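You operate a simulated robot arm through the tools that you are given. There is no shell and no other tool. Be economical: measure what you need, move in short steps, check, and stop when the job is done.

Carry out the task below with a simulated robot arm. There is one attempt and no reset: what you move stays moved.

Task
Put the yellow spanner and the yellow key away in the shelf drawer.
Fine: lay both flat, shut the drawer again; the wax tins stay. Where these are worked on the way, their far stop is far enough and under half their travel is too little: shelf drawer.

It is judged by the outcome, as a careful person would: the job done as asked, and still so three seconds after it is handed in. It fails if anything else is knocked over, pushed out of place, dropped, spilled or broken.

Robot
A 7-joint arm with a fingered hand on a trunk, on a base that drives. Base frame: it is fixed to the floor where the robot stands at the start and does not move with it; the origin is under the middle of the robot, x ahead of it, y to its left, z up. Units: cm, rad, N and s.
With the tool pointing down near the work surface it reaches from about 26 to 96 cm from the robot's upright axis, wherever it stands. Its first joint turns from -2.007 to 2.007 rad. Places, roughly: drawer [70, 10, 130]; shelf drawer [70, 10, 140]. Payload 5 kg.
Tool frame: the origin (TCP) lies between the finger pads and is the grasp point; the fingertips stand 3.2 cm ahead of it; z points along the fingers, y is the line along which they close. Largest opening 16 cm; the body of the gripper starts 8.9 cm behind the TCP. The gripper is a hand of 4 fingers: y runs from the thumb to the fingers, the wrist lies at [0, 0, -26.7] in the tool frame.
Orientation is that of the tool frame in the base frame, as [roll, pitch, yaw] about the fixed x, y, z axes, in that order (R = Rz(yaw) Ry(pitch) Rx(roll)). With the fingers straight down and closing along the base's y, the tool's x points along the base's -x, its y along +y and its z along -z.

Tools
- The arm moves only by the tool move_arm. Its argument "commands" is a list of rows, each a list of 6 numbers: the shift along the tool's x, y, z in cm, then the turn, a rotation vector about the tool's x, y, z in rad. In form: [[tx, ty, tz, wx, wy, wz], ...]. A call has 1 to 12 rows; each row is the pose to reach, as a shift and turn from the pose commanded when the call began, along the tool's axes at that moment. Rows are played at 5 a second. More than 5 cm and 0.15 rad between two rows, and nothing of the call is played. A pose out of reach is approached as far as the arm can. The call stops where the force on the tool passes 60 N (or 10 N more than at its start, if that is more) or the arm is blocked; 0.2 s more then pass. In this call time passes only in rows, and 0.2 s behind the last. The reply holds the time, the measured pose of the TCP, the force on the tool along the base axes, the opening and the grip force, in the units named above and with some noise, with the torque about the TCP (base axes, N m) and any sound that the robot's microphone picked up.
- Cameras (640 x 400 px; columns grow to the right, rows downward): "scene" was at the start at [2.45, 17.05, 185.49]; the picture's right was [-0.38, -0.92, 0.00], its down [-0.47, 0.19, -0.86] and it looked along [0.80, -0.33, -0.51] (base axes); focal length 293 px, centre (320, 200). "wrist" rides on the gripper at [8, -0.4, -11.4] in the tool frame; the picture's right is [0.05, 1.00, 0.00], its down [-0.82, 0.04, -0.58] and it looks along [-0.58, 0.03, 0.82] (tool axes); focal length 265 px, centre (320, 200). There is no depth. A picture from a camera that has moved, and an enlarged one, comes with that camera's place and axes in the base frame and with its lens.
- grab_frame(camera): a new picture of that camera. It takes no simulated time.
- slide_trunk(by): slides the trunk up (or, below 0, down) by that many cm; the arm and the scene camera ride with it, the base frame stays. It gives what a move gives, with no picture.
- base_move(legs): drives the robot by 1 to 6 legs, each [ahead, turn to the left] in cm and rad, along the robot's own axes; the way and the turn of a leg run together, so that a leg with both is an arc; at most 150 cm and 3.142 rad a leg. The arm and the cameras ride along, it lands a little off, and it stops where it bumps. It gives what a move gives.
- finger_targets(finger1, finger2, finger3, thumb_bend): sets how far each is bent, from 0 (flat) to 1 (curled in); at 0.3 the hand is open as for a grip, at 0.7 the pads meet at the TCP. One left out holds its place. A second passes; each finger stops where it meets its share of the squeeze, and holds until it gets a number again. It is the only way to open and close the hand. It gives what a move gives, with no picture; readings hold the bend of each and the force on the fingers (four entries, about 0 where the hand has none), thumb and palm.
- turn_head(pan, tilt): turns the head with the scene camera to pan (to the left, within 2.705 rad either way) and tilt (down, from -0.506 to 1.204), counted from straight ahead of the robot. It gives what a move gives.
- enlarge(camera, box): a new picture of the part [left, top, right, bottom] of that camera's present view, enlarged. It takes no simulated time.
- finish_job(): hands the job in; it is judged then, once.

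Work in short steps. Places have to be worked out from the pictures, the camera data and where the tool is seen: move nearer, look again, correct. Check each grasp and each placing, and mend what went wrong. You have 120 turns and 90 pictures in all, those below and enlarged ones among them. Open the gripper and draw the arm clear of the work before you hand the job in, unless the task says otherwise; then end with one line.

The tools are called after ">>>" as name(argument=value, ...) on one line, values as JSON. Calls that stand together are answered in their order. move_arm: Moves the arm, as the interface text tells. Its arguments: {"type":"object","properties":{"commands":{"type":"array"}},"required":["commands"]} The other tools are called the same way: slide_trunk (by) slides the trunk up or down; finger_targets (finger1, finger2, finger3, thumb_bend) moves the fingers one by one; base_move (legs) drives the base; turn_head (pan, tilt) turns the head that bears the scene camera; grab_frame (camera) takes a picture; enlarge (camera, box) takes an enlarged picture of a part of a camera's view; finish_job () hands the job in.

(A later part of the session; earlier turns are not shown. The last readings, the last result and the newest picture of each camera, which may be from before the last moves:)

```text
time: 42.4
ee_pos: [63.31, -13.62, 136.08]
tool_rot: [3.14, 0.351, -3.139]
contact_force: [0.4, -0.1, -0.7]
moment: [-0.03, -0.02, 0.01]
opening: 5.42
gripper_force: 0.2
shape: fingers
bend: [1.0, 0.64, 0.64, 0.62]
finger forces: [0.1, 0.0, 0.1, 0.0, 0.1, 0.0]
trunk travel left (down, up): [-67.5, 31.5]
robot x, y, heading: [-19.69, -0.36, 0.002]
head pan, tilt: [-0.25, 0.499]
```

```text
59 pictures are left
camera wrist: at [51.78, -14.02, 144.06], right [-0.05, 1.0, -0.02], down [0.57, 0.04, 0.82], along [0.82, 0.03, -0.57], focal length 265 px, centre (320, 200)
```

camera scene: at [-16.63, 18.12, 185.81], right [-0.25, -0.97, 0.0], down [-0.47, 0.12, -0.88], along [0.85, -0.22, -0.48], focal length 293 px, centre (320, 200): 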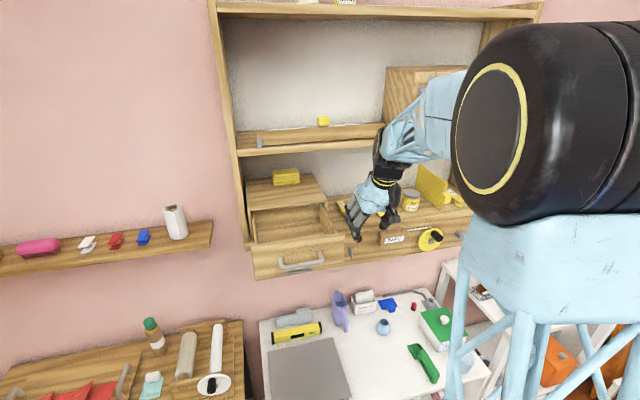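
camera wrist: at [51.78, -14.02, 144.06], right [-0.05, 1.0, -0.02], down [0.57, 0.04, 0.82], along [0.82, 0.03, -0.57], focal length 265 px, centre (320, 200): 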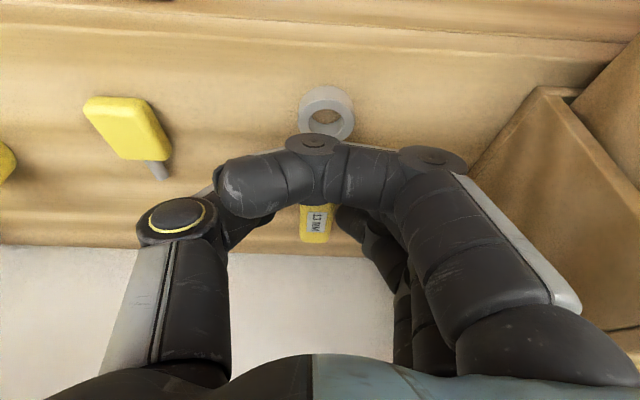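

No contact yet; the tips rise slightly as they curl. I'll lower 0.35 cm and close further.

>>> move_arm(commands=[[0.06, 0, 0.17, 0, 0, 0], [0.12, 0, 0.33, 0, 0, 0]])

>>> finger_targets(finger2=0.69, finger3=0.69, thumb_bend=0.67)

>>> grab_frame(camera="wrist")

```text
time: 43.0
ee_pos: [63.2, -13.59, 135.77]
tool_rot: [-3.141, 0.354, 3.141]
contact_force: [-0.7, -1.1, 7.5]
moment: [-0.26, -0.1, 0.02]
opening: 5.41
gripper_force: 3.8
shape: fingers
bend: [1.0, 0.64, 0.64, 0.62]
finger forces: [0.0, 0.0, 0.6, 0.1, 7.4, 0.0]
trunk travel left (down, up): [-67.5, 31.5]
robot x, y, heading: [-19.32, -0.17, -0.002]
head pan, tilt: [-0.25, 0.499]
```

```text
time: 44.0
ee_pos: [63.33, -13.7, 135.71]
tool_rot: [-3.14, 0.35, -3.141]
contact_force: [0.4, -1.2, 1.3]
moment: [0.03, 0.02, -0.01]
opening: 5.2
gripper_force: 1.9
shape: fingers
bend: [1.0, 0.69, 0.68, 0.67]
finger forces: [0.0, 0.0, 1.5, 0.0, 2.0, 0.2]
trunk travel left (down, up): [-67.5, 31.5]
robot x, y, heading: [-19.88, 0.1, 0.009]
head pan, tilt: [-0.25, 0.499]
```

```text
58 pictures are left
camera wrist: at [51.8, -14.09, 143.73], right [-0.05, 1.0, -0.02], down [0.57, 0.04, 0.82], along [0.82, 0.03, -0.57], focal length 265 px, centre (320, 200)
```

wrist: 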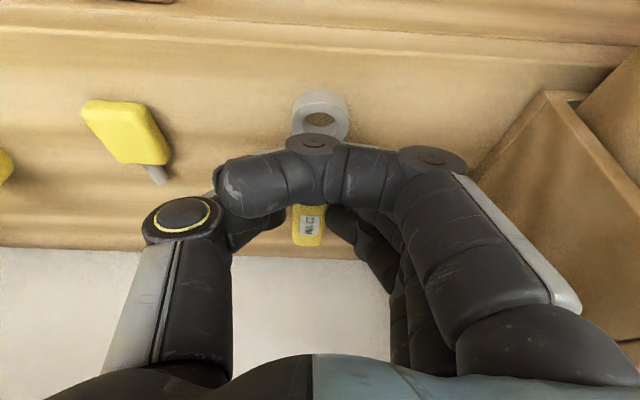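

Finger3 and thumb now touch the spanner from both sides. I'll squeeze further.

>>> finger_targets(finger2=0.74, finger3=0.78, thumb_bend=0.75)

>>> grab_frame(camera="wrist")

```text
time: 45.0
ee_pos: [63.25, -13.49, 135.74]
tool_rot: [-3.142, 0.35, -3.14]
contact_force: [1.9, -0.5, 5.5]
moment: [-0.02, -0.17, 0.02]
opening: 5.03
gripper_force: 16.4
shape: fingers
bend: [1.0, 0.72, 0.71, 0.7]
finger forces: [0.0, 6.1, 11.0, 0.0, 14.9, 0.0]
trunk travel left (down, up): [-67.5, 31.5]
robot x, y, heading: [-19.51, -0.06, -0.0]
head pan, tilt: [-0.25, 0.499]
```

```text
57 pictures are left
camera wrist: at [51.8, -14.08, 143.77], right [-0.05, 1.0, -0.02], down [0.57, 0.04, 0.82], along [0.82, 0.03, -0.57], focal length 265 px, centre (320, 200)
```

wrist: 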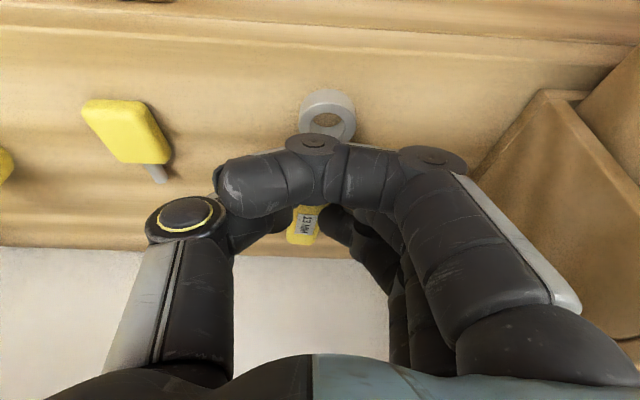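

Now a real grip: 15 N on the thumb against fingers 2 and 3. I'll lift 1.5 cm slowly and check.

>>> move_arm(commands=[[-0.17, 0, -0.47, 0, 0, 0], [-0.34, 0, -0.94, 0, 0, 0], [-0.51, 0, -1.41, 0, 0, 0]])

>>> grab_frame(camera="wrist")

>>> enlarge(camera="scene", box=[290, 140, 450, 260])

```text
time: 45.8
ee_pos: [63.23, -13.55, 137.17]
tool_rot: [-3.141, 0.351, -3.139]
contact_force: [0.2, 0.5, -0.4]
moment: [0.02, 0.02, -0.04]
opening: 5.02
gripper_force: 13.5
shape: fingers
bend: [1.0, 0.72, 0.71, 0.7]
finger forces: [0.1, 5.7, 7.4, 0.1, 13.1, 0.0]
trunk travel left (down, up): [-67.5, 31.5]
robot x, y, heading: [-19.39, 0.14, -0.002]
head pan, tilt: [-0.25, 0.499]
```

```text
56 pictures are left
camera wrist: at [51.78, -14.06, 145.22], right [-0.05, 1.0, -0.02], down [0.57, 0.04, 0.82], along [0.82, 0.03, -0.57], focal length 265 px, centre (320, 200)
```

wrist: 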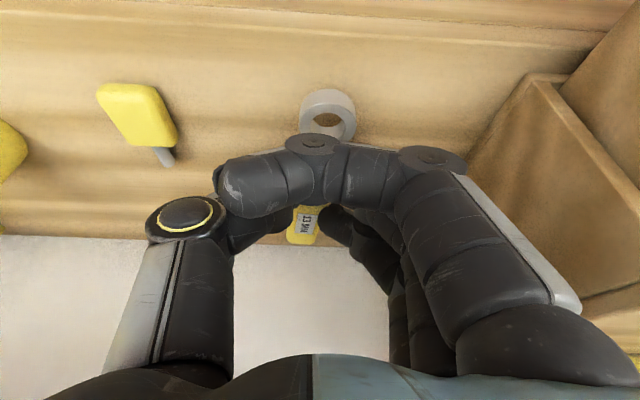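

```text
3.33 times, centred on (370, 200) of scene
camera zoom: at [-16.78, 18.17, 185.81], right [-0.25, -0.97, 0.0], down [-0.46, 0.12, -0.88], along [0.85, -0.22, -0.48], focal length 977 px, centre (153, 200)
```

zoom: 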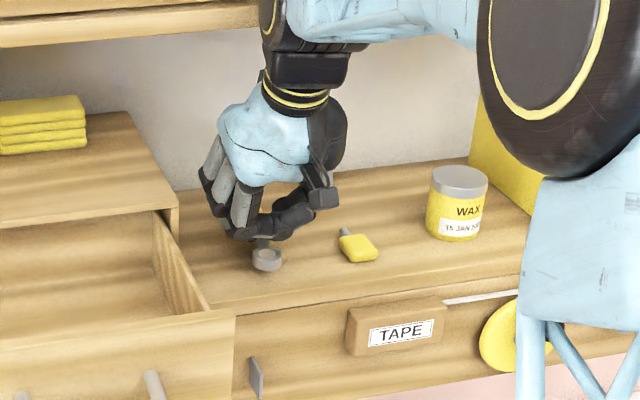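

The spanner is held level, clear of the shelf. I'll draw it out along -x, then raise it.

>>> move_arm(commands=[[2, 0, -0.75, 0, 0, 0], [5, 0, -1.9, 0, 0, 0], [8, 0, -3, 0, 0, 0], [11.5, 0, -4.2, 0, 0, 0], [15, 0, -5.5, 0, 0, 0], [13.6, 0, -9.3, 0, 0, 0], [12.2, 0, -13.1, 0, 0, 0], [10.9, 0, -16.8, 0, 0, 0], [9.9, 0, -19.6, 0, 0, 0]])

>>> enlarge(camera="scene", box=[230, 100, 470, 290])

```text
time: 47.8
ee_pos: [47.08, -13.97, 152.19]
tool_rot: [3.141, 0.35, -3.139]
contact_force: [-0.8, 0.0, -0.8]
moment: [-0.01, 0.04, -0.01]
opening: 5.02
gripper_force: 11.8
shape: fingers
bend: [1.0, 0.72, 0.71, 0.7]
finger forces: [0.0, 5.3, 6.7, 0.0, 12.3, 0.1]
trunk travel left (down, up): [-67.5, 31.5]
robot x, y, heading: [-19.67, 0.09, -0.002]
head pan, tilt: [-0.25, 0.499]
```

```text
2.11 times, centred on (350, 195) of scene
camera zoom: at [-16.8, 18.2, 185.8], right [-0.25, -0.97, 0.0], down [-0.46, 0.12, -0.88], along [0.85, -0.22, -0.48], focal length 617 px, centre (257, 210)
```

zoom: 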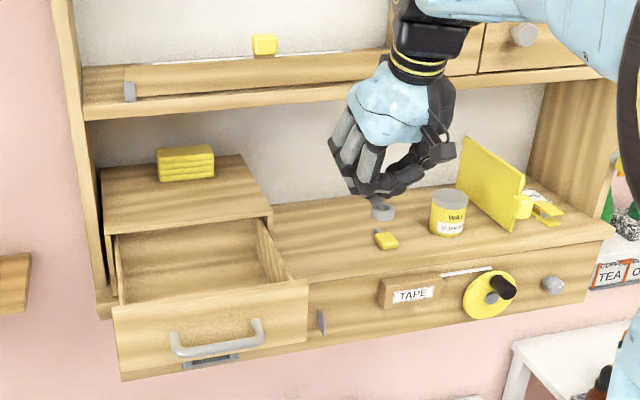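

Still held. Now I'll yaw the hand about the vertical by ~55° so the spanner lies diagonally over the drawer.

>>> move_arm(commands=[[0, 0, 0, -0.047, 0, -0.128], [0, 0, 0, -0.093, 0, -0.256], [0, 0, 0, -0.14, 0, -0.383], [0, 0, 0, -0.187, 0, -0.511], [0, 0, 0, -0.233, 0, -0.639], [0, 0, 0, -0.28, 0, -0.767], [0, 0, 0, -0.327, 0, -0.894]])

>>> grab_frame(camera="wrist")

```text
time: 49.4
ee_pos: [47.25, -13.78, 152.23]
tool_rot: [3.141, 0.35, -2.186]
contact_force: [-0.3, 0.4, -0.2]
moment: [-0.04, 0.04, 0.02]
opening: 5.03
gripper_force: 11.5
shape: fingers
bend: [1.0, 0.72, 0.71, 0.7]
finger forces: [0.1, 5.1, 6.3, 0.0, 12.1, 0.1]
trunk travel left (down, up): [-67.5, 31.5]
robot x, y, heading: [-19.45, -0.17, 0.007]
head pan, tilt: [-0.25, 0.499]
```

```text
53 pictures are left
camera wrist: at [40.95, -23.4, 160.18], right [-0.84, 0.54, -0.02], down [0.29, 0.49, 0.82], along [0.45, 0.69, -0.57], focal length 265 px, centre (320, 200)
```

wrist: 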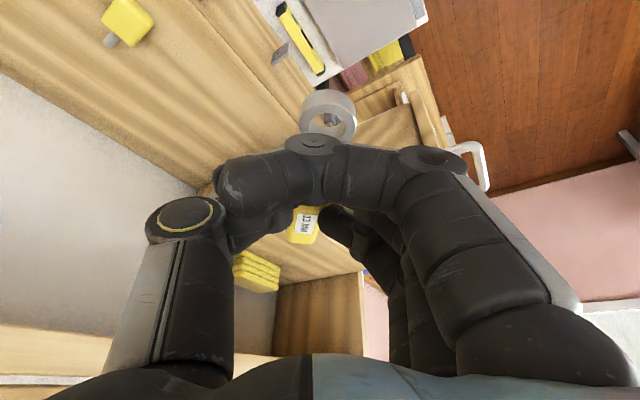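

Good. I'll translate horizontally to over the drawer, to about (48.7, 6.7).

>>> move_arm(commands=[[-3.3, 2.1, 1.2, 0, 0, 0], [-6.6, 4.2, 2.4, 0, 0, 0], [-9.9, 6.4, 3.6, 0, 0, 0], [-13.2, 8.5, 4.8, 0, 0, 0], [-16.5, 10.6, 6.0, 0, 0, 0]])

>>> grab_frame(camera="wrist")

>>> enlarge(camera="scene", box=[230, 100, 470, 290])

```text
time: 50.6
ee_pos: [48.98, 7.11, 152.46]
tool_rot: [3.141, 0.35, -2.19]
contact_force: [-0.8, 0.0, -1.1]
moment: [0.01, 0.02, 0.0]
opening: 5.04
gripper_force: 11.7
shape: fingers
bend: [1.0, 0.72, 0.71, 0.7]
finger forces: [0.0, 5.3, 6.0, 0.0, 11.8, 0.0]
trunk travel left (down, up): [-67.5, 31.5]
robot x, y, heading: [-19.23, 0.3, 0.004]
head pan, tilt: [-0.25, 0.499]
```

```text
52 pictures are left
camera wrist: at [42.64, -2.45, 160.41], right [-0.84, 0.54, -0.02], down [0.3, 0.49, 0.82], along [0.45, 0.69, -0.57], focal length 265 px, centre (320, 200)
```

wrist: 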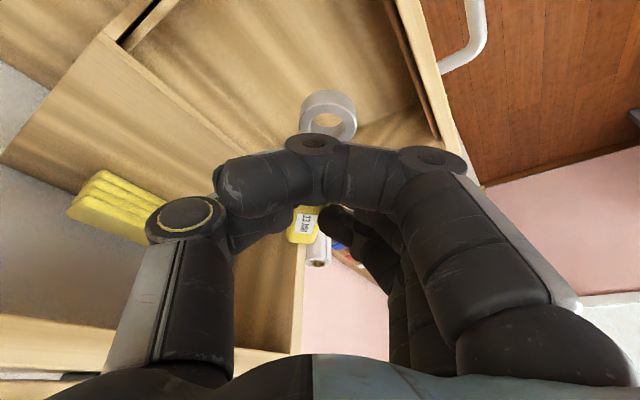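

```text
2.11 times, centred on (350, 195) of scene
camera zoom: at [-16.74, 18.32, 185.79], right [-0.25, -0.97, 0.0], down [-0.46, 0.12, -0.88], along [0.85, -0.22, -0.48], focal length 617 px, centre (257, 210)
```

zoom: 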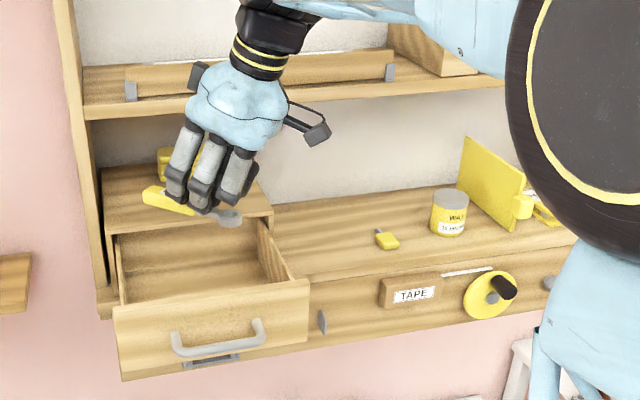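

The spanner is over the drawer opening (rim z≈142.3), and head and tail both fall inside. I'll lower to z≈141.5 and check.

>>> move_arm(commands=[[1.0, 0, 2.8, 0, 0, 0], [2.0, -0.2, 5.5, 0, 0, 0], [2.9, -0.3, 8, 0, 0, 0], [3.77, -0.3, 10.3, 0, 0, 0]])

>>> grab_frame(camera="wrist")

>>> enlarge(camera="scene", box=[230, 120, 390, 290])

```text
time: 51.6
ee_pos: [49.01, 6.46, 141.18]
tool_rot: [3.14, 0.351, -2.19]
contact_force: [0.0, -0.1, -0.8]
moment: [0.0, 0.01, 0.0]
opening: 5.02
gripper_force: 11.2
shape: fingers
bend: [1.0, 0.72, 0.71, 0.7]
finger forces: [0.0, 5.0, 5.8, 0.0, 11.7, 0.0]
trunk travel left (down, up): [-67.5, 31.5]
robot x, y, heading: [-19.51, -0.08, -0.006]
head pan, tilt: [-0.25, 0.499]
```

```text
50 pictures are left
camera wrist: at [42.73, -3.1, 149.21], right [-0.84, 0.54, -0.02], down [0.29, 0.49, 0.82], along [0.45, 0.69, -0.57], focal length 265 px, centre (320, 200)
```

wrist: 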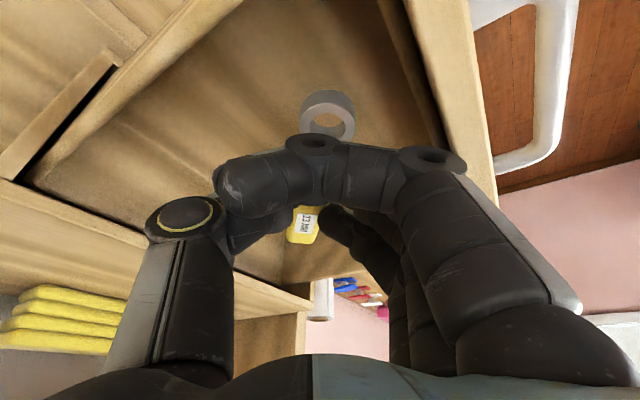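

```text
2.35 times, centred on (310, 205) of scene
camera zoom: at [-16.73, 18.14, 185.81], right [-0.25, -0.97, 0.0], down [-0.46, 0.12, -0.88], along [0.85, -0.22, -0.48], focal length 690 px, centre (344, 188)
```

zoom: 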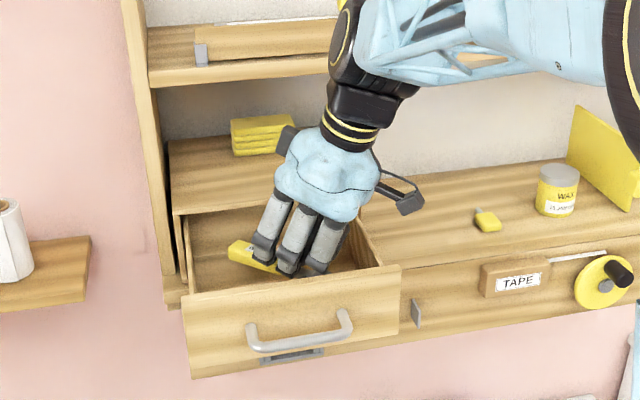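

The spanner is inside the drawer's opening. I'll lower in small steps until it touches the floor.

>>> move_arm(commands=[[0.34, 0, 0.94, 0, 0, 0], [0.68, 0, 1.88, 0, 0, 0], [0.9, 0, 2.45, 0, 0, 0], [1.03, 0, 2.8, 0, 0, 0], [1.15, 0, 3.1, 0, 0, 0]])

```text
time: 52.8
ee_pos: [49.2, 6.65, 137.83]
tool_rot: [-3.14, 0.351, -2.189]
contact_force: [17.9, 1.8, 11.5]
moment: [-0.32, 1.35, 0.23]
opening: 5.36
gripper_force: 21.8
shape: fingers
bend: [1.0, 0.72, 0.71, 0.7]
finger forces: [20.8, 5.1, 5.7, 0.1, 11.5, 0.0]
trunk travel left (down, up): [-67.5, 31.5]
robot x, y, heading: [-19.51, -0.09, 0.003]
head pan, tilt: [-0.25, 0.499]
```

Finger1's knuckle presses against the drawer front (force +x). I'll rise a little, shift 1 cm in +x and look.

>>> move_arm(commands=[[-0.3, 0, -0.6, 0, 0, 0], [-0.9, -0.8, -0.4, 0, 0, 0]])

>>> grab_frame(camera="wrist")

>>> enlarge(camera="scene", box=[240, 150, 360, 260])

```text
time: 53.4
ee_pos: [50.16, 6.83, 138.64]
tool_rot: [3.141, 0.348, -2.189]
contact_force: [-0.3, -0.1, -1.3]
moment: [-0.02, 0.04, 0.02]
opening: 5.04
gripper_force: 11.4
shape: fingers
bend: [1.0, 0.72, 0.71, 0.7]
finger forces: [0.0, 5.2, 5.6, 0.1, 11.5, 0.0]
trunk travel left (down, up): [-67.5, 31.5]
robot x, y, heading: [-19.55, -0.28, 0.007]
head pan, tilt: [-0.25, 0.499]
```

```text
48 pictures are left
camera wrist: at [43.86, -2.77, 146.63], right [-0.84, 0.54, -0.02], down [0.3, 0.49, 0.82], along [0.45, 0.69, -0.57], focal length 265 px, centre (320, 200)
```

wrist: 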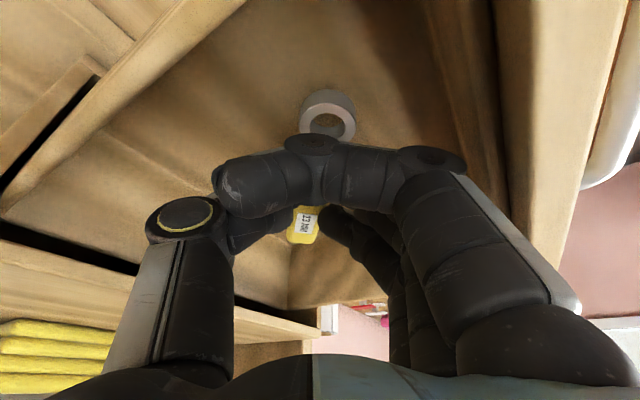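

```text
3.64 times, centred on (300, 205) of scene
camera zoom: at [-16.64, 18.18, 185.79], right [-0.25, -0.97, 0.0], down [-0.47, 0.12, -0.88], along [0.85, -0.22, -0.48], focal length 1066 px, centre (393, 182)
```

zoom: 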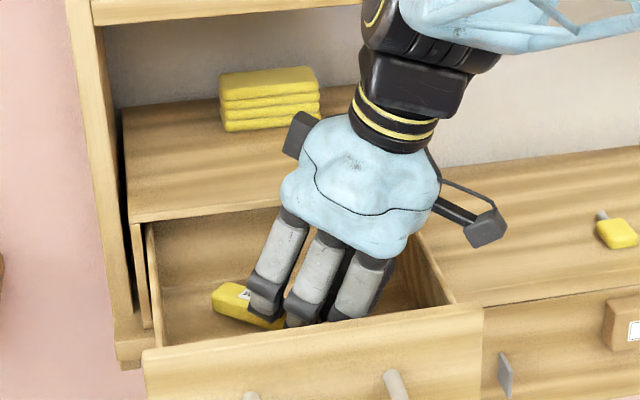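

Clear now. I'll continue lowering by small steps.

>>> move_arm(commands=[[0.17, 0, 0.47, 0, 0, 0], [0.34, 0, 0.94, 0, 0, 0], [0.45, 0, 1.25, 0, 0, 0]])

```text
time: 54.2
ee_pos: [50.0, 6.78, 137.59]
tool_rot: [-3.138, 0.354, -2.188]
contact_force: [1.9, 1.9, 10.0]
moment: [0.14, -0.28, -0.02]
opening: 5.03
gripper_force: 15.3
shape: fingers
bend: [1.0, 0.72, 0.71, 0.71]
finger forces: [0.0, 5.8, 8.4, 0.1, 15.8, 0.1]
trunk travel left (down, up): [-67.5, 31.5]
robot x, y, heading: [-19.48, 0.02, 0.002]
head pan, tilt: [-0.25, 0.499]
```

Contact with the drawer floor (10 N up). I'll release by opening fingers 2, 3 and thumb a bit.

>>> finger_targets(finger2=0.64, finger3=0.64, thumb_bend=0.62)

>>> move_arm(commands=[[-0.17, 0, -0.47, 0, 0, 0], [-0.34, 0, -0.94, 0, 0, 0]])

>>> grab_frame(camera="wrist")

```text
time: 55.2
ee_pos: [50.01, 6.72, 137.59]
tool_rot: [-3.141, 0.349, -2.189]
contact_force: [-0.2, 0.5, 20.6]
moment: [-0.23, -0.54, 0.03]
opening: 5.33
gripper_force: 10.3
shape: fingers
bend: [1.0, 0.64, 0.64, 0.64]
finger forces: [0.0, 0.1, 0.0, 0.1, 20.7, 0.0]
trunk travel left (down, up): [-67.5, 31.5]
robot x, y, heading: [-19.83, -0.23, -0.002]
head pan, tilt: [-0.25, 0.499]
```

```text
time: 55.8
ee_pos: [50.04, 6.68, 138.21]
tool_rot: [3.141, 0.349, -2.19]
contact_force: [0.1, -0.6, 0.4]
moment: [0.01, -0.03, -0.01]
opening: 5.43
gripper_force: 0.0
shape: fingers
bend: [1.0, 0.64, 0.64, 0.62]
finger forces: [0.1, 0.0, 0.1, 0.0, 0.1, 0.0]
trunk travel left (down, up): [-67.5, 31.5]
robot x, y, heading: [-20.02, 0.51, -0.001]
head pan, tilt: [-0.25, 0.499]
```

```text
46 pictures are left
camera wrist: at [43.69, -2.86, 146.22], right [-0.84, 0.54, -0.02], down [0.3, 0.49, 0.82], along [0.45, 0.69, -0.57], focal length 265 px, centre (320, 200)
```

wrist: 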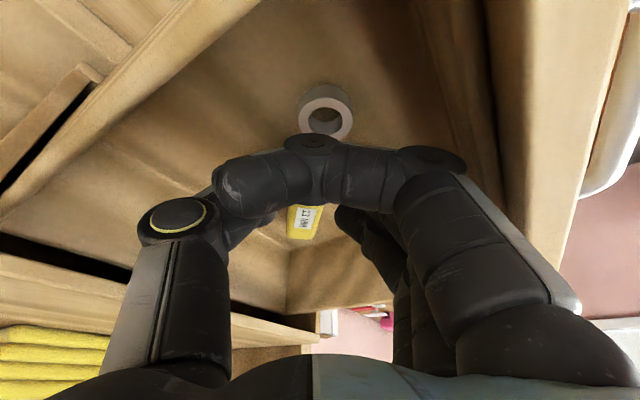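

Released. I'll raise the hand vertically out of the drawer and check the spanner.

>>> move_arm(commands=[[-0.5, 0, -1.4, 0, 0, 0], [-1.4, 0, -4, 0, 0, 0], [-2.7, 0, -7.5, 0, 0, 0], [-4.1, 0, -11.3, 0, 0, 0], [-5.2, 0, -14.3, 0, 0, 0]])

>>> grab_frame(camera="wrist")

>>> enlarge(camera="scene", box=[230, 120, 390, 290])

```text
time: 57.0
ee_pos: [49.94, 6.64, 153.76]
tool_rot: [-3.141, 0.351, -2.188]
contact_force: [-0.1, 0.6, 0.0]
moment: [0.01, -0.01, -0.01]
opening: 5.45
gripper_force: 0.0
shape: fingers
bend: [1.0, 0.64, 0.64, 0.62]
finger forces: [0.0, 0.1, 0.1, 0.0, 0.1, 0.0]
trunk travel left (down, up): [-67.5, 31.5]
robot x, y, heading: [-19.89, 0.02, 0.0]
head pan, tilt: [-0.25, 0.499]
```

```text
45 pictures are left
camera wrist: at [43.56, -3.03, 161.75], right [-0.84, 0.54, -0.02], down [0.29, 0.49, 0.82], along [0.45, 0.69, -0.57], focal length 265 px, centre (320, 200)
```

wrist: 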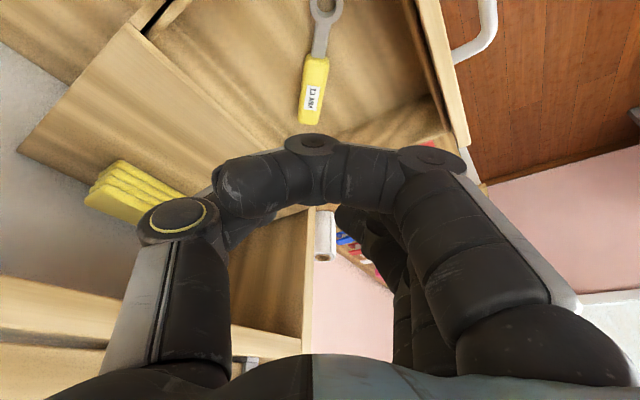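

```text
2.35 times, centred on (310, 205) of scene
camera zoom: at [-16.82, 18.19, 185.81], right [-0.25, -0.97, 0.0], down [-0.46, 0.12, -0.88], along [0.85, -0.22, -0.48], focal length 690 px, centre (344, 188)
```

zoom: 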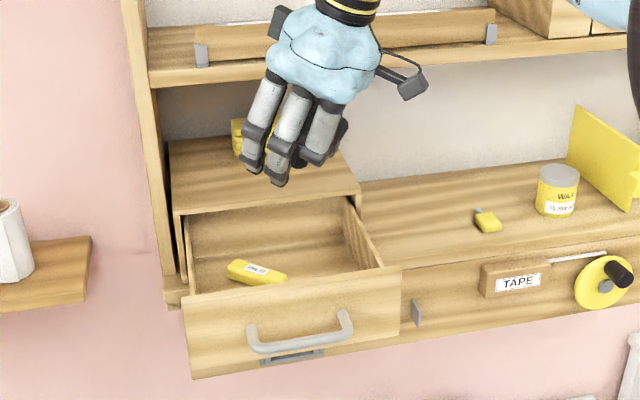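

The spanner lies flat in the drawer. Now the key: bow centre ≈(61.3, -23.5), shaft pointing +x, so I'll turn the hand back to closing along y.

>>> move_arm(commands=[[0, 0, 0, 0.047, 0, 0.128], [0, 0, 0, 0.093, 0, 0.256], [0, 0, 0, 0.14, 0, 0.383], [0, 0, 0, 0.187, 0, 0.511], [0, 0, 0, 0.233, 0, 0.639], [0, 0, 0, 0.28, 0, 0.767], [0, 0, 0, 0.327, 0, 0.894]])

>>> move_arm(commands=[[0, -4, 0, 0, 0, 0], [0.5, -8.5, 0, 0, 0, 0], [1, -13, -0.3, 0, 0, 0], [1.5, -17.5, -0.5, 0, 0, 0], [2.2, -22, -0.8, 0, 0, 0], [2.8, -26, -1, 0, 0, 0], [3.8, -29.3, -1.4, 0, 0.09, 0]])

>>> grab_frame(camera="wrist")

```text
time: 58.6
ee_pos: [50.13, 6.71, 153.57]
tool_rot: [3.141, 0.35, 3.136]
contact_force: [0.5, -0.4, -0.2]
moment: [0.02, -0.02, 0.0]
opening: 5.44
gripper_force: 0.1
shape: fingers
bend: [1.0, 0.64, 0.64, 0.62]
finger forces: [0.0, 0.1, 0.0, 0.1, 0.0, 0.1]
trunk travel left (down, up): [-67.5, 31.5]
robot x, y, heading: [-19.66, 0.31, 0.002]
head pan, tilt: [-0.25, 0.499]
```

```text
time: 60.2
ee_pos: [45.94, -22.57, 153.7]
tool_rot: [3.142, 0.259, 3.141]
contact_force: [-0.1, -1.0, 0.1]
moment: [0.03, -0.01, 0.04]
opening: 5.44
gripper_force: 0.1
shape: fingers
bend: [1.0, 0.64, 0.64, 0.62]
finger forces: [0.0, 0.0, 0.0, 0.1, 0.0, 0.0]
trunk travel left (down, up): [-67.5, 31.5]
robot x, y, heading: [-20.09, -0.05, 0.002]
head pan, tilt: [-0.25, 0.499]
```

```text
43 pictures are left
camera wrist: at [35.23, -23.1, 162.71], right [-0.05, 1.0, -0.01], down [0.64, 0.04, 0.77], along [0.77, 0.03, -0.64], focal length 265 px, centre (320, 200)
```

wrist: 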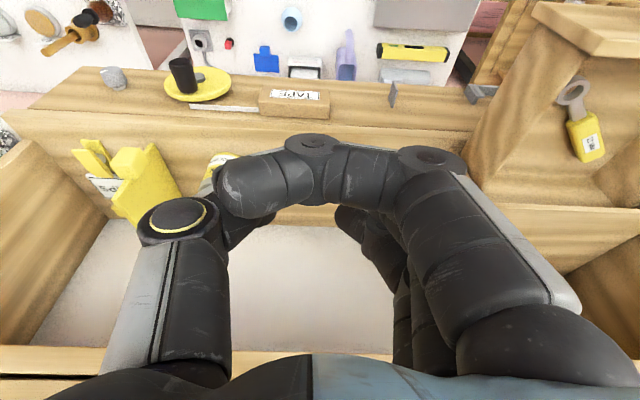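

I'll uncurl finger1 for a view of the key, and lower in front of the shelf.

>>> finger_targets(finger1=0.5, finger2=0.56, finger3=0.56, thumb_bend=0.5)

>>> move_arm(commands=[[0.5, 0, 4.5, 0, 0, 0], [1, 0, 9, 0, 0, 0], [1.57, 0, 13.4, 0, 0, 0]])

>>> grab_frame(camera="wrist")

```text
time: 61.2
ee_pos: [45.84, -22.59, 153.74]
tool_rot: [3.141, 0.259, -3.139]
contact_force: [0.6, -0.1, 0.4]
moment: [-0.01, -0.03, 0.02]
opening: 9.05
gripper_force: 0.0
shape: fingers
bend: [0.5, 0.56, 0.56, 0.5]
finger forces: [0.0, 0.0, 0.1, 0.1, 0.0, 0.0]
trunk travel left (down, up): [-67.5, 31.5]
robot x, y, heading: [-19.76, 0.01, 0.004]
head pan, tilt: [-0.25, 0.499]
```

```text
time: 62.0
ee_pos: [47.94, -22.71, 140.09]
tool_rot: [3.141, 0.26, -3.141]
contact_force: [0.5, 0.2, 0.1]
moment: [0.04, 0.03, -0.01]
opening: 9.06
gripper_force: 0.0
shape: fingers
bend: [0.5, 0.56, 0.56, 0.5]
finger forces: [0.1, 0.1, 0.0, 0.1, 0.0, 0.0]
trunk travel left (down, up): [-67.5, 31.5]
robot x, y, heading: [-19.77, 0.24, 0.002]
head pan, tilt: [-0.25, 0.499]
```

```text
42 pictures are left
camera wrist: at [37.26, -23.16, 149.16], right [-0.05, 1.0, -0.01], down [0.64, 0.04, 0.77], along [0.77, 0.03, -0.64], focal length 265 px, centre (320, 200)
```

wrist: 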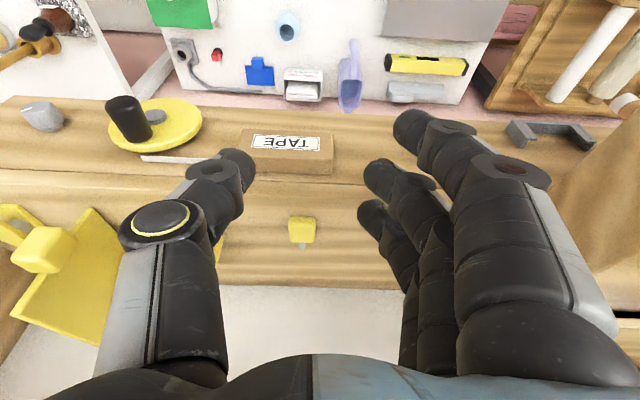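

Key bow centre ≈(60.7, -24). I'll advance to over it at constant height.

>>> move_arm(commands=[[-4, -0.3, 1.06, 0, 0, 0], [-8, -0.6, 2.1, 0, 0, 0], [-11.9, -0.9, 3.15, 0, 0, 0]])

>>> grab_frame(camera="wrist")

>>> enlarge(camera="scene", box=[310, 80, 510, 260])

```text
time: 62.8
ee_pos: [60.63, -23.49, 140.15]
tool_rot: [3.139, 0.258, -3.14]
contact_force: [0.6, 0.9, 0.4]
moment: [0.02, 0.04, 0.01]
opening: 9.06
gripper_force: 0.1
shape: fingers
bend: [0.5, 0.56, 0.56, 0.5]
finger forces: [0.0, 0.0, 0.0, 0.1, 0.0, 0.0]
trunk travel left (down, up): [-67.5, 31.5]
robot x, y, heading: [-19.85, 0.0, 0.002]
head pan, tilt: [-0.25, 0.499]
```

```text
41 pictures are left
camera wrist: at [49.89, -24.05, 149.17], right [-0.05, 1.0, -0.01], down [0.64, 0.04, 0.77], along [0.77, 0.03, -0.64], focal length 265 px, centre (320, 200)
```

wrist: 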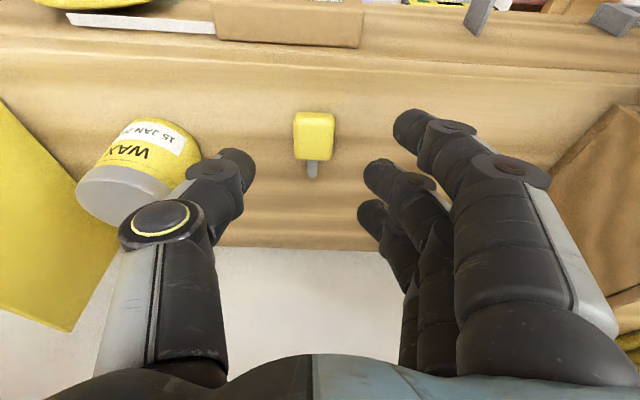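

```text
2.22 times, centred on (410, 170) of scene
camera zoom: at [-16.52, 18.07, 185.8], right [-0.25, -0.97, 0.0], down [-0.47, 0.12, -0.88], along [0.85, -0.22, -0.48], focal length 651 px, centre (120, 267)
```

zoom: 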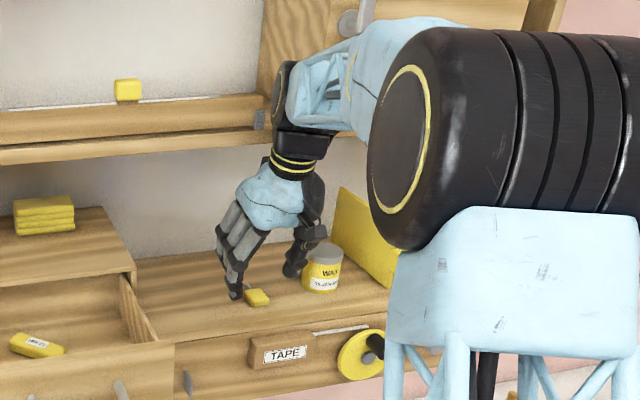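

Aligned over the key. I'll curl finger1 away as before, then lower to about z=136.1.

>>> finger_targets(finger1=1.0, finger2=0.58, finger3=0.58, thumb_bend=0.55)

>>> move_arm(commands=[[0.26, -0.4, 0.97, 0, 0, 0], [0.52, -0.4, 1.93, 0, 0, 0], [0.8, -0.4, 2.9, 0, 0, 0], [0.92, -0.4, 3.4, 0, 0, 0], [1.03, -0.4, 3.9, 0, 0, 0]])

>>> grab_frame(camera="wrist")

```text
time: 63.8
ee_pos: [60.42, -23.47, 140.41]
tool_rot: [-3.141, 0.258, -3.138]
contact_force: [0.1, 0.4, 0.9]
moment: [0.01, -0.02, -0.01]
opening: 5.87
gripper_force: 0.1
shape: fingers
bend: [1.0, 0.57, 0.57, 0.55]
finger forces: [0.0, 0.0, 0.1, 0.1, 0.0, 0.1]
trunk travel left (down, up): [-67.5, 31.5]
robot x, y, heading: [-20.05, -0.07, 0.001]
head pan, tilt: [-0.25, 0.499]
```

```text
time: 65.0
ee_pos: [60.32, -23.9, 136.28]
tool_rot: [3.141, 0.26, -3.139]
contact_force: [0.7, -0.3, -0.2]
moment: [0.03, 0.01, -0.01]
opening: 5.87
gripper_force: 0.1
shape: fingers
bend: [1.0, 0.57, 0.57, 0.55]
finger forces: [0.0, 0.0, 0.0, 0.0, 0.0, 0.0]
trunk travel left (down, up): [-67.5, 31.5]
robot x, y, heading: [-19.74, -0.26, 0.002]
head pan, tilt: [-0.25, 0.499]
```

```text
39 pictures are left
camera wrist: at [49.57, -24.34, 145.29], right [-0.05, 1.0, -0.01], down [0.64, 0.04, 0.77], along [0.77, 0.03, -0.64], focal length 265 px, centre (320, 200)
```

wrist: 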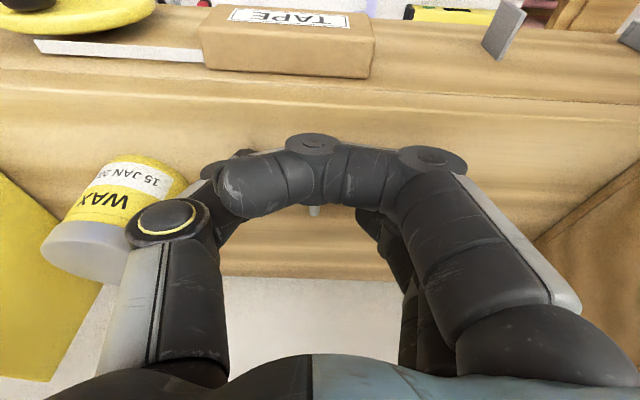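

No contact yet; the shaft tip is visible under the curled finger, so the bow is between thumb and finger2. I'll lower slightly more and close a step.

>>> move_arm(commands=[[0.07, 0, 0.24, 0, 0, 0], [0.11, 0, 0.4, 0, 0, 0]])

>>> finger_targets(finger2=0.65, finger3=0.65, thumb_bend=0.63)

```text
time: 65.6
ee_pos: [60.3, -23.85, 136.14]
tool_rot: [-3.139, 0.264, -3.14]
contact_force: [2.4, -0.2, 15.5]
moment: [-0.82, -0.16, 0.15]
opening: 5.83
gripper_force: 8.1
shape: fingers
bend: [1.0, 0.57, 0.57, 0.55]
finger forces: [0.0, 0.0, 0.1, 0.0, 16.3, 0.1]
trunk travel left (down, up): [-67.5, 31.5]
robot x, y, heading: [-19.36, 0.27, -0.001]
head pan, tilt: [-0.25, 0.499]
```

```text
time: 66.6
ee_pos: [60.15, -23.92, 135.89]
tool_rot: [-3.141, 0.262, -3.141]
contact_force: [1.7, -6.6, 15.6]
moment: [-0.8, -0.08, -0.01]
opening: 5.45
gripper_force: 8.2
shape: fingers
bend: [1.0, 0.65, 0.65, 0.62]
finger forces: [0.1, 0.2, 0.0, 0.1, 15.6, 0.1]
trunk travel left (down, up): [-67.5, 31.5]
robot x, y, heading: [-20.05, 0.13, -0.002]
head pan, tilt: [-0.25, 0.499]
```

The thumb is pressing on the shelf. I'll rise a hair and close further.

>>> move_arm(commands=[[-0.04, 0, -0.15, 0, 0, 0]])

>>> finger_targets(finger2=0.7, finger3=0.7, thumb_bend=0.67)

>>> grab_frame(camera="wrist")

```text
time: 67.0
ee_pos: [60.18, -23.84, 135.9]
tool_rot: [3.141, 0.258, -3.142]
contact_force: [-0.9, -2.9, 6.6]
moment: [-0.37, 0.02, -0.09]
opening: 5.45
gripper_force: 3.7
shape: fingers
bend: [1.0, 0.65, 0.65, 0.62]
finger forces: [0.1, 0.7, 0.0, 0.0, 7.8, 0.0]
trunk travel left (down, up): [-67.5, 31.5]
robot x, y, heading: [-19.68, -0.07, 0.002]
head pan, tilt: [-0.25, 0.499]
```

```text
time: 68.0
ee_pos: [60.26, -23.85, 136.06]
tool_rot: [-3.142, 0.261, -3.14]
contact_force: [0.8, -0.5, 0.0]
moment: [0.03, 0.01, 0.03]
opening: 5.37
gripper_force: 7.9
shape: fingers
bend: [1.0, 0.65, 0.68, 0.65]
finger forces: [0.1, 6.0, 1.8, 0.0, 7.8, 0.0]
trunk travel left (down, up): [-67.5, 31.5]
robot x, y, heading: [-19.81, 0.34, 0.002]
head pan, tilt: [-0.25, 0.499]
```

```text
38 pictures are left
camera wrist: at [49.54, -24.36, 144.99], right [-0.05, 1.0, -0.01], down [0.64, 0.04, 0.77], along [0.77, 0.03, -0.64], focal length 265 px, centre (320, 200)
```

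wrist: 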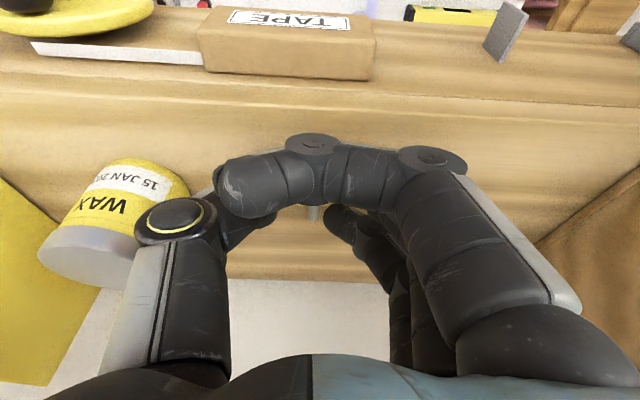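

The key is pinched between finger2 (6 N) and thumb (8 N). I'll firm up the grip a little and lift.

>>> finger_targets(finger2=0.74, finger3=0.7, thumb_bend=0.72)

>>> move_arm(commands=[[-0.13, 0, -0.48, 0, 0, 0], [-0.26, 0, -0.97, 0, 0, 0], [-0.4, 0, -1.45, 0, 0, 0]])

>>> enlarge(camera="scene", box=[350, 150, 450, 240])

```text
time: 69.0
ee_pos: [60.3, -23.86, 136.03]
tool_rot: [3.14, 0.26, -3.139]
contact_force: [0.3, -0.7, 2.4]
moment: [0.02, 0.01, -0.02]
opening: 5.17
gripper_force: 13.0
shape: fingers
bend: [1.0, 0.64, 0.67, 0.68]
finger forces: [0.1, 8.3, 3.6, 0.1, 12.8, 0.0]
trunk travel left (down, up): [-67.5, 31.5]
robot x, y, heading: [-19.84, 0.18, 0.005]
head pan, tilt: [-0.25, 0.499]
```

```text
time: 69.8
ee_pos: [60.23, -23.78, 137.42]
tool_rot: [-3.14, 0.261, -3.14]
contact_force: [-0.2, -0.2, -0.2]
moment: [-0.01, -0.03, -0.04]
opening: 5.17
gripper_force: 11.1
shape: fingers
bend: [1.0, 0.63, 0.67, 0.68]
finger forces: [0.0, 7.6, 3.8, 0.0, 12.0, 0.0]
trunk travel left (down, up): [-67.5, 31.5]
robot x, y, heading: [-19.82, 0.06, 0.003]
head pan, tilt: [-0.25, 0.499]
```

```text
4.44 times, centred on (400, 195) of scene
camera zoom: at [-16.78, 18.16, 185.81], right [-0.25, -0.97, 0.0], down [-0.46, 0.12, -0.88], along [0.85, -0.22, -0.48], focal length 1303 px, centre (-36, 222)
```

zoom: 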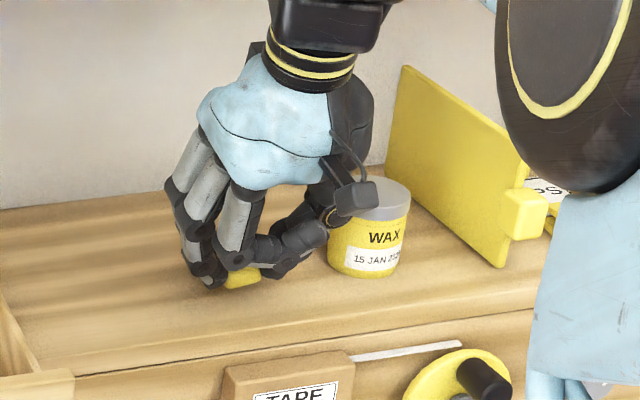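

Key held. I'll draw it out along -x and then raise it.

>>> move_arm(commands=[[3, 0.1, -0.8, 0, 0, 0], [6.2, 0.2, -1.6, 0, 0, 0], [9.4, 0.2, -2.5, 0, 0, 0], [12.6, 0.2, -3.3, 0, 0, 0], [11.5, 0.2, -7.2, 0, 0, 0], [10.5, 0.2, -11.2, 0, 0, 0], [9.6, 0.2, -14.6, 0, 0, 0], [8.8, 0.2, -17.8, 0, 0, 0]])

>>> enlarge(camera="scene", box=[230, 100, 470, 290])

```text
time: 71.6
ee_pos: [46.63, -23.67, 152.25]
tool_rot: [3.141, 0.26, -3.139]
contact_force: [0.7, 0.8, -0.3]
moment: [-0.02, -0.01, -0.02]
opening: 5.13
gripper_force: 11.3
shape: fingers
bend: [1.0, 0.63, 0.67, 0.68]
finger forces: [0.0, 7.6, 3.7, 0.1, 12.0, 0.1]
trunk travel left (down, up): [-67.5, 31.5]
robot x, y, heading: [-19.89, -0.04, 0.0]
head pan, tilt: [-0.25, 0.499]
```

```text
2.11 times, centred on (350, 195) of scene
camera zoom: at [-16.84, 18.19, 185.81], right [-0.25, -0.97, 0.0], down [-0.46, 0.12, -0.88], along [0.85, -0.22, -0.48], focal length 617 px, centre (257, 210)
```

zoom: 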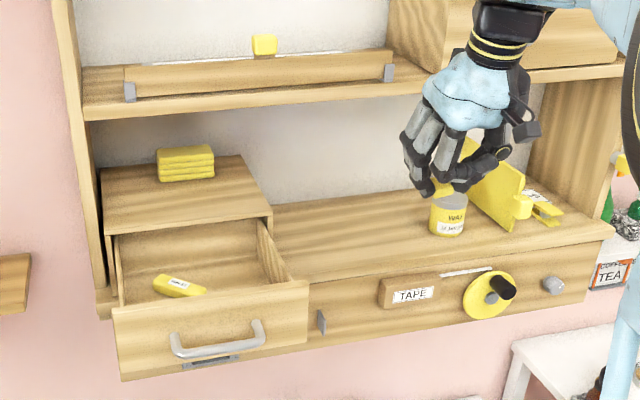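

Key is firmly held. I'll carry it left over the front-left part of the drawer (about 47.5, 14), easing the tilt so the hand clears the drawer front.

>>> move_arm(commands=[[0, 4.5, 0, 0, 0, 0], [0, 9, 0, 0, 0, 0], [0, 13.5, 0, 0, 0, 0], [0, 18, 0, 0, 0, 0], [0, 22.5, 0, 0, 0, 0], [-0.3, 27, 0, 0, 0, 0], [-0.6, 31.5, 0, 0, 0, 0], [-0.9, 35, 0.2, 0, 0.08, 0], [-1.0, 37.6, 0.3, 0, 0.16, 0]])

>>> grab_frame(camera="wrist")

>>> enlarge(camera="scene", box=[230, 120, 390, 290])

```text
time: 73.6
ee_pos: [48.11, 14.26, 151.86]
tool_rot: [3.141, 0.097, 3.141]
contact_force: [-0.4, -0.1, -0.3]
moment: [-0.01, 0.0, 0.01]
opening: 5.16
gripper_force: 12.3
shape: fingers
bend: [1.0, 0.63, 0.67, 0.68]
finger forces: [0.0, 7.4, 3.7, 0.1, 11.9, 0.1]
trunk travel left (down, up): [-67.5, 31.5]
robot x, y, heading: [-19.5, 0.01, 0.003]
head pan, tilt: [-0.25, 0.499]
```

```text
35 pictures are left
camera wrist: at [38.93, 13.77, 162.55], right [-0.05, 1.0, -0.01], down [0.75, 0.04, 0.65], along [0.65, 0.03, -0.76], focal length 265 px, centre (320, 200)
```

wrist: 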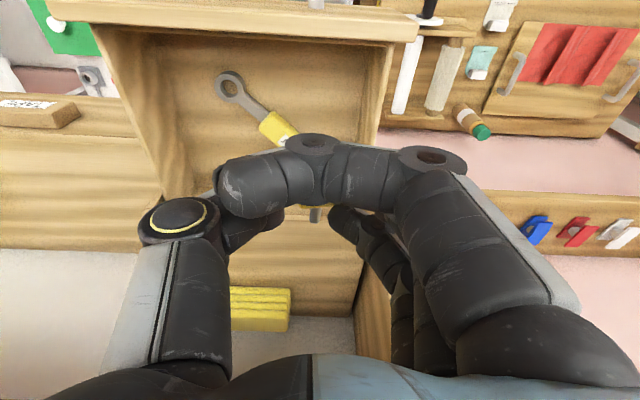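

```text
2.35 times, centred on (310, 205) of scene
camera zoom: at [-16.69, 18.27, 185.79], right [-0.25, -0.97, 0.0], down [-0.46, 0.12, -0.88], along [0.85, -0.22, -0.48], focal length 690 px, centre (344, 188)
```

zoom: 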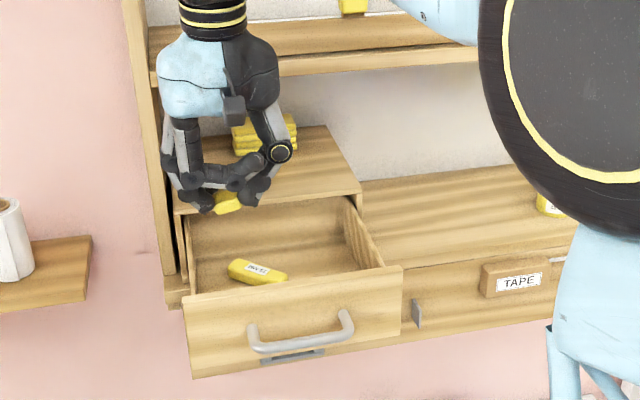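

Spanner runs from head (48, 5.3) to tail (56, 14); the key spot at (47.6, 14.6) is clear of it. I'll lower into the drawer.

>>> move_arm(commands=[[0.5, 0.2, 3, 0, 0, 0], [0.9, 0.35, 6, 0, 0, 0], [1.2, 0.35, 8.5, 0, 0, 0], [1.57, 0.35, 10.9, 0, 0, 0]])

>>> enlarge(camera="scene", box=[230, 120, 390, 290])

```text
time: 74.6
ee_pos: [47.34, 14.22, 142.07]
tool_rot: [3.14, 0.109, 3.139]
contact_force: [0.6, -7.5, 33.8]
moment: [1.51, -0.04, -0.08]
opening: 5.15
gripper_force: 30.3
shape: fingers
bend: [1.0, 0.65, 0.67, 0.68]
finger forces: [0.0, 43.2, 3.0, 0.0, 14.2, 0.1]
trunk travel left (down, up): [-67.5, 31.5]
robot x, y, heading: [-19.46, -0.18, 0.004]
head pan, tilt: [-0.25, 0.499]
```

```text
2.35 times, centred on (310, 205) of scene
camera zoom: at [-17.0, 17.94, 185.92], right [-0.25, -0.97, 0.0], down [-0.46, 0.12, -0.88], along [0.85, -0.22, -0.48], focal length 690 px, centre (344, 188)
```

zoom: 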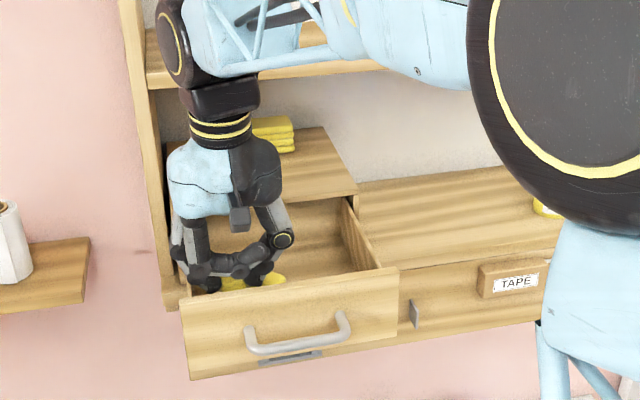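

A finger knuckle touched the left drawer rim (34 N). I'll back off upward and shift 2.2 cm to the right.

>>> move_arm(commands=[[-0.15, 0, -1.5, 0, 0, 0], [-0.25, 0, -3, 0, 0, 0], [-0.2, -2.3, -3, 0, 0, 0]])

>>> grab_frame(camera="wrist")

>>> enlarge(camera="scene", box=[240, 150, 360, 260])

```text
time: 75.4
ee_pos: [47.52, 11.96, 144.54]
tool_rot: [-3.141, 0.1, -3.14]
contact_force: [-0.9, 0.0, 0.6]
moment: [0.01, -0.04, -0.02]
opening: 5.14
gripper_force: 11.4
shape: fingers
bend: [1.0, 0.64, 0.67, 0.68]
finger forces: [0.0, 6.9, 3.8, 0.0, 11.7, 0.0]
trunk travel left (down, up): [-67.5, 31.5]
robot x, y, heading: [-19.96, -0.1, 0.002]
head pan, tilt: [-0.25, 0.499]
```

```text
32 pictures are left
camera wrist: at [38.25, 11.52, 155.04], right [-0.05, 1.0, 0.0], down [0.75, 0.04, 0.66], along [0.66, 0.03, -0.76], focal length 265 px, centre (320, 200)
```

wrist: 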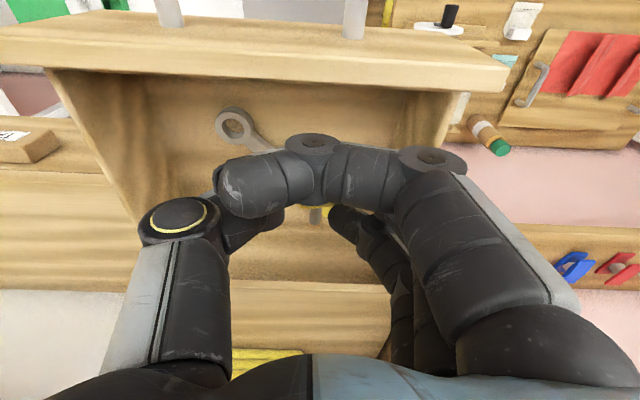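

```text
3.64 times, centred on (300, 205) of scene
camera zoom: at [-16.81, 18.09, 185.81], right [-0.25, -0.97, 0.0], down [-0.46, 0.12, -0.88], along [0.85, -0.22, -0.48], focal length 1066 px, centre (393, 182)
```

zoom: 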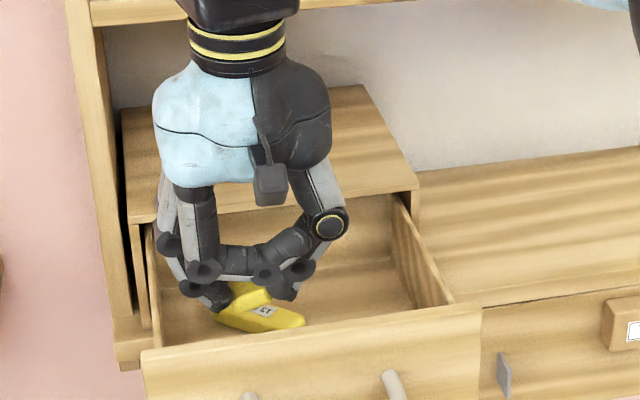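

The key is still held. I'll nudge slightly left/forward and lower towards the floor, watching forces.

>>> move_arm(commands=[[0.7, 0.3, 2, 0, 0, 0], [0.9, 0.3, 4, 0, 0, 0], [1.0, 0.3, 5.2, 0, 0, 0], [1.05, 0.3, 5.7, 0, 0, 0]])

>>> enlarge(camera="scene", box=[240, 150, 360, 260])

```text
time: 76.4
ee_pos: [47.11, 12.28, 138.53]
tool_rot: [3.141, 0.101, -3.14]
contact_force: [2.9, 0.4, 1.8]
moment: [-0.03, 0.21, -0.01]
opening: 5.24
gripper_force: 12.4
shape: fingers
bend: [1.0, 0.64, 0.67, 0.68]
finger forces: [2.8, 6.7, 3.7, 0.0, 11.7, 0.0]
trunk travel left (down, up): [-67.5, 31.5]
robot x, y, heading: [-20.18, 0.15, -0.002]
head pan, tilt: [-0.25, 0.499]
```

```text
3.64 times, centred on (300, 205) of scene
camera zoom: at [-16.74, 18.18, 185.81], right [-0.25, -0.97, 0.0], down [-0.46, 0.12, -0.88], along [0.85, -0.22, -0.48], focal length 1066 px, centre (393, 182)
```

zoom: 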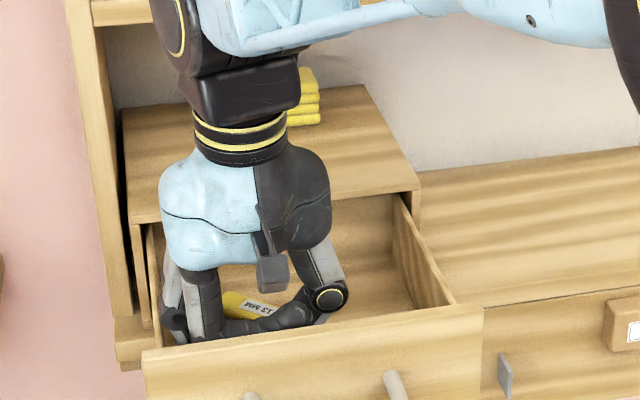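

Finger1 brushes the front panel lightly. I'll ease +0.3 in x and continue down to contact.

>>> move_arm(commands=[[-0.25, 0, 0.1, 0, 0, 0], [-0.22, 0, 0.4, 0, 0, 0], [-0.2, 0, 0.65, 0, 0, 0]])

```text
time: 77.2
ee_pos: [47.34, 12.33, 138.15]
tool_rot: [-3.141, 0.103, 3.141]
contact_force: [2.2, -0.6, 22.9]
moment: [0.3, -0.1, -0.03]
opening: 5.13
gripper_force: 19.1
shape: fingers
bend: [1.0, 0.67, 0.67, 0.69]
finger forces: [0.8, 16.2, 5.0, 0.0, 15.7, 0.1]
trunk travel left (down, up): [-67.5, 31.5]
robot x, y, heading: [-19.49, 0.39, 0.007]
head pan, tilt: [-0.25, 0.499]
```

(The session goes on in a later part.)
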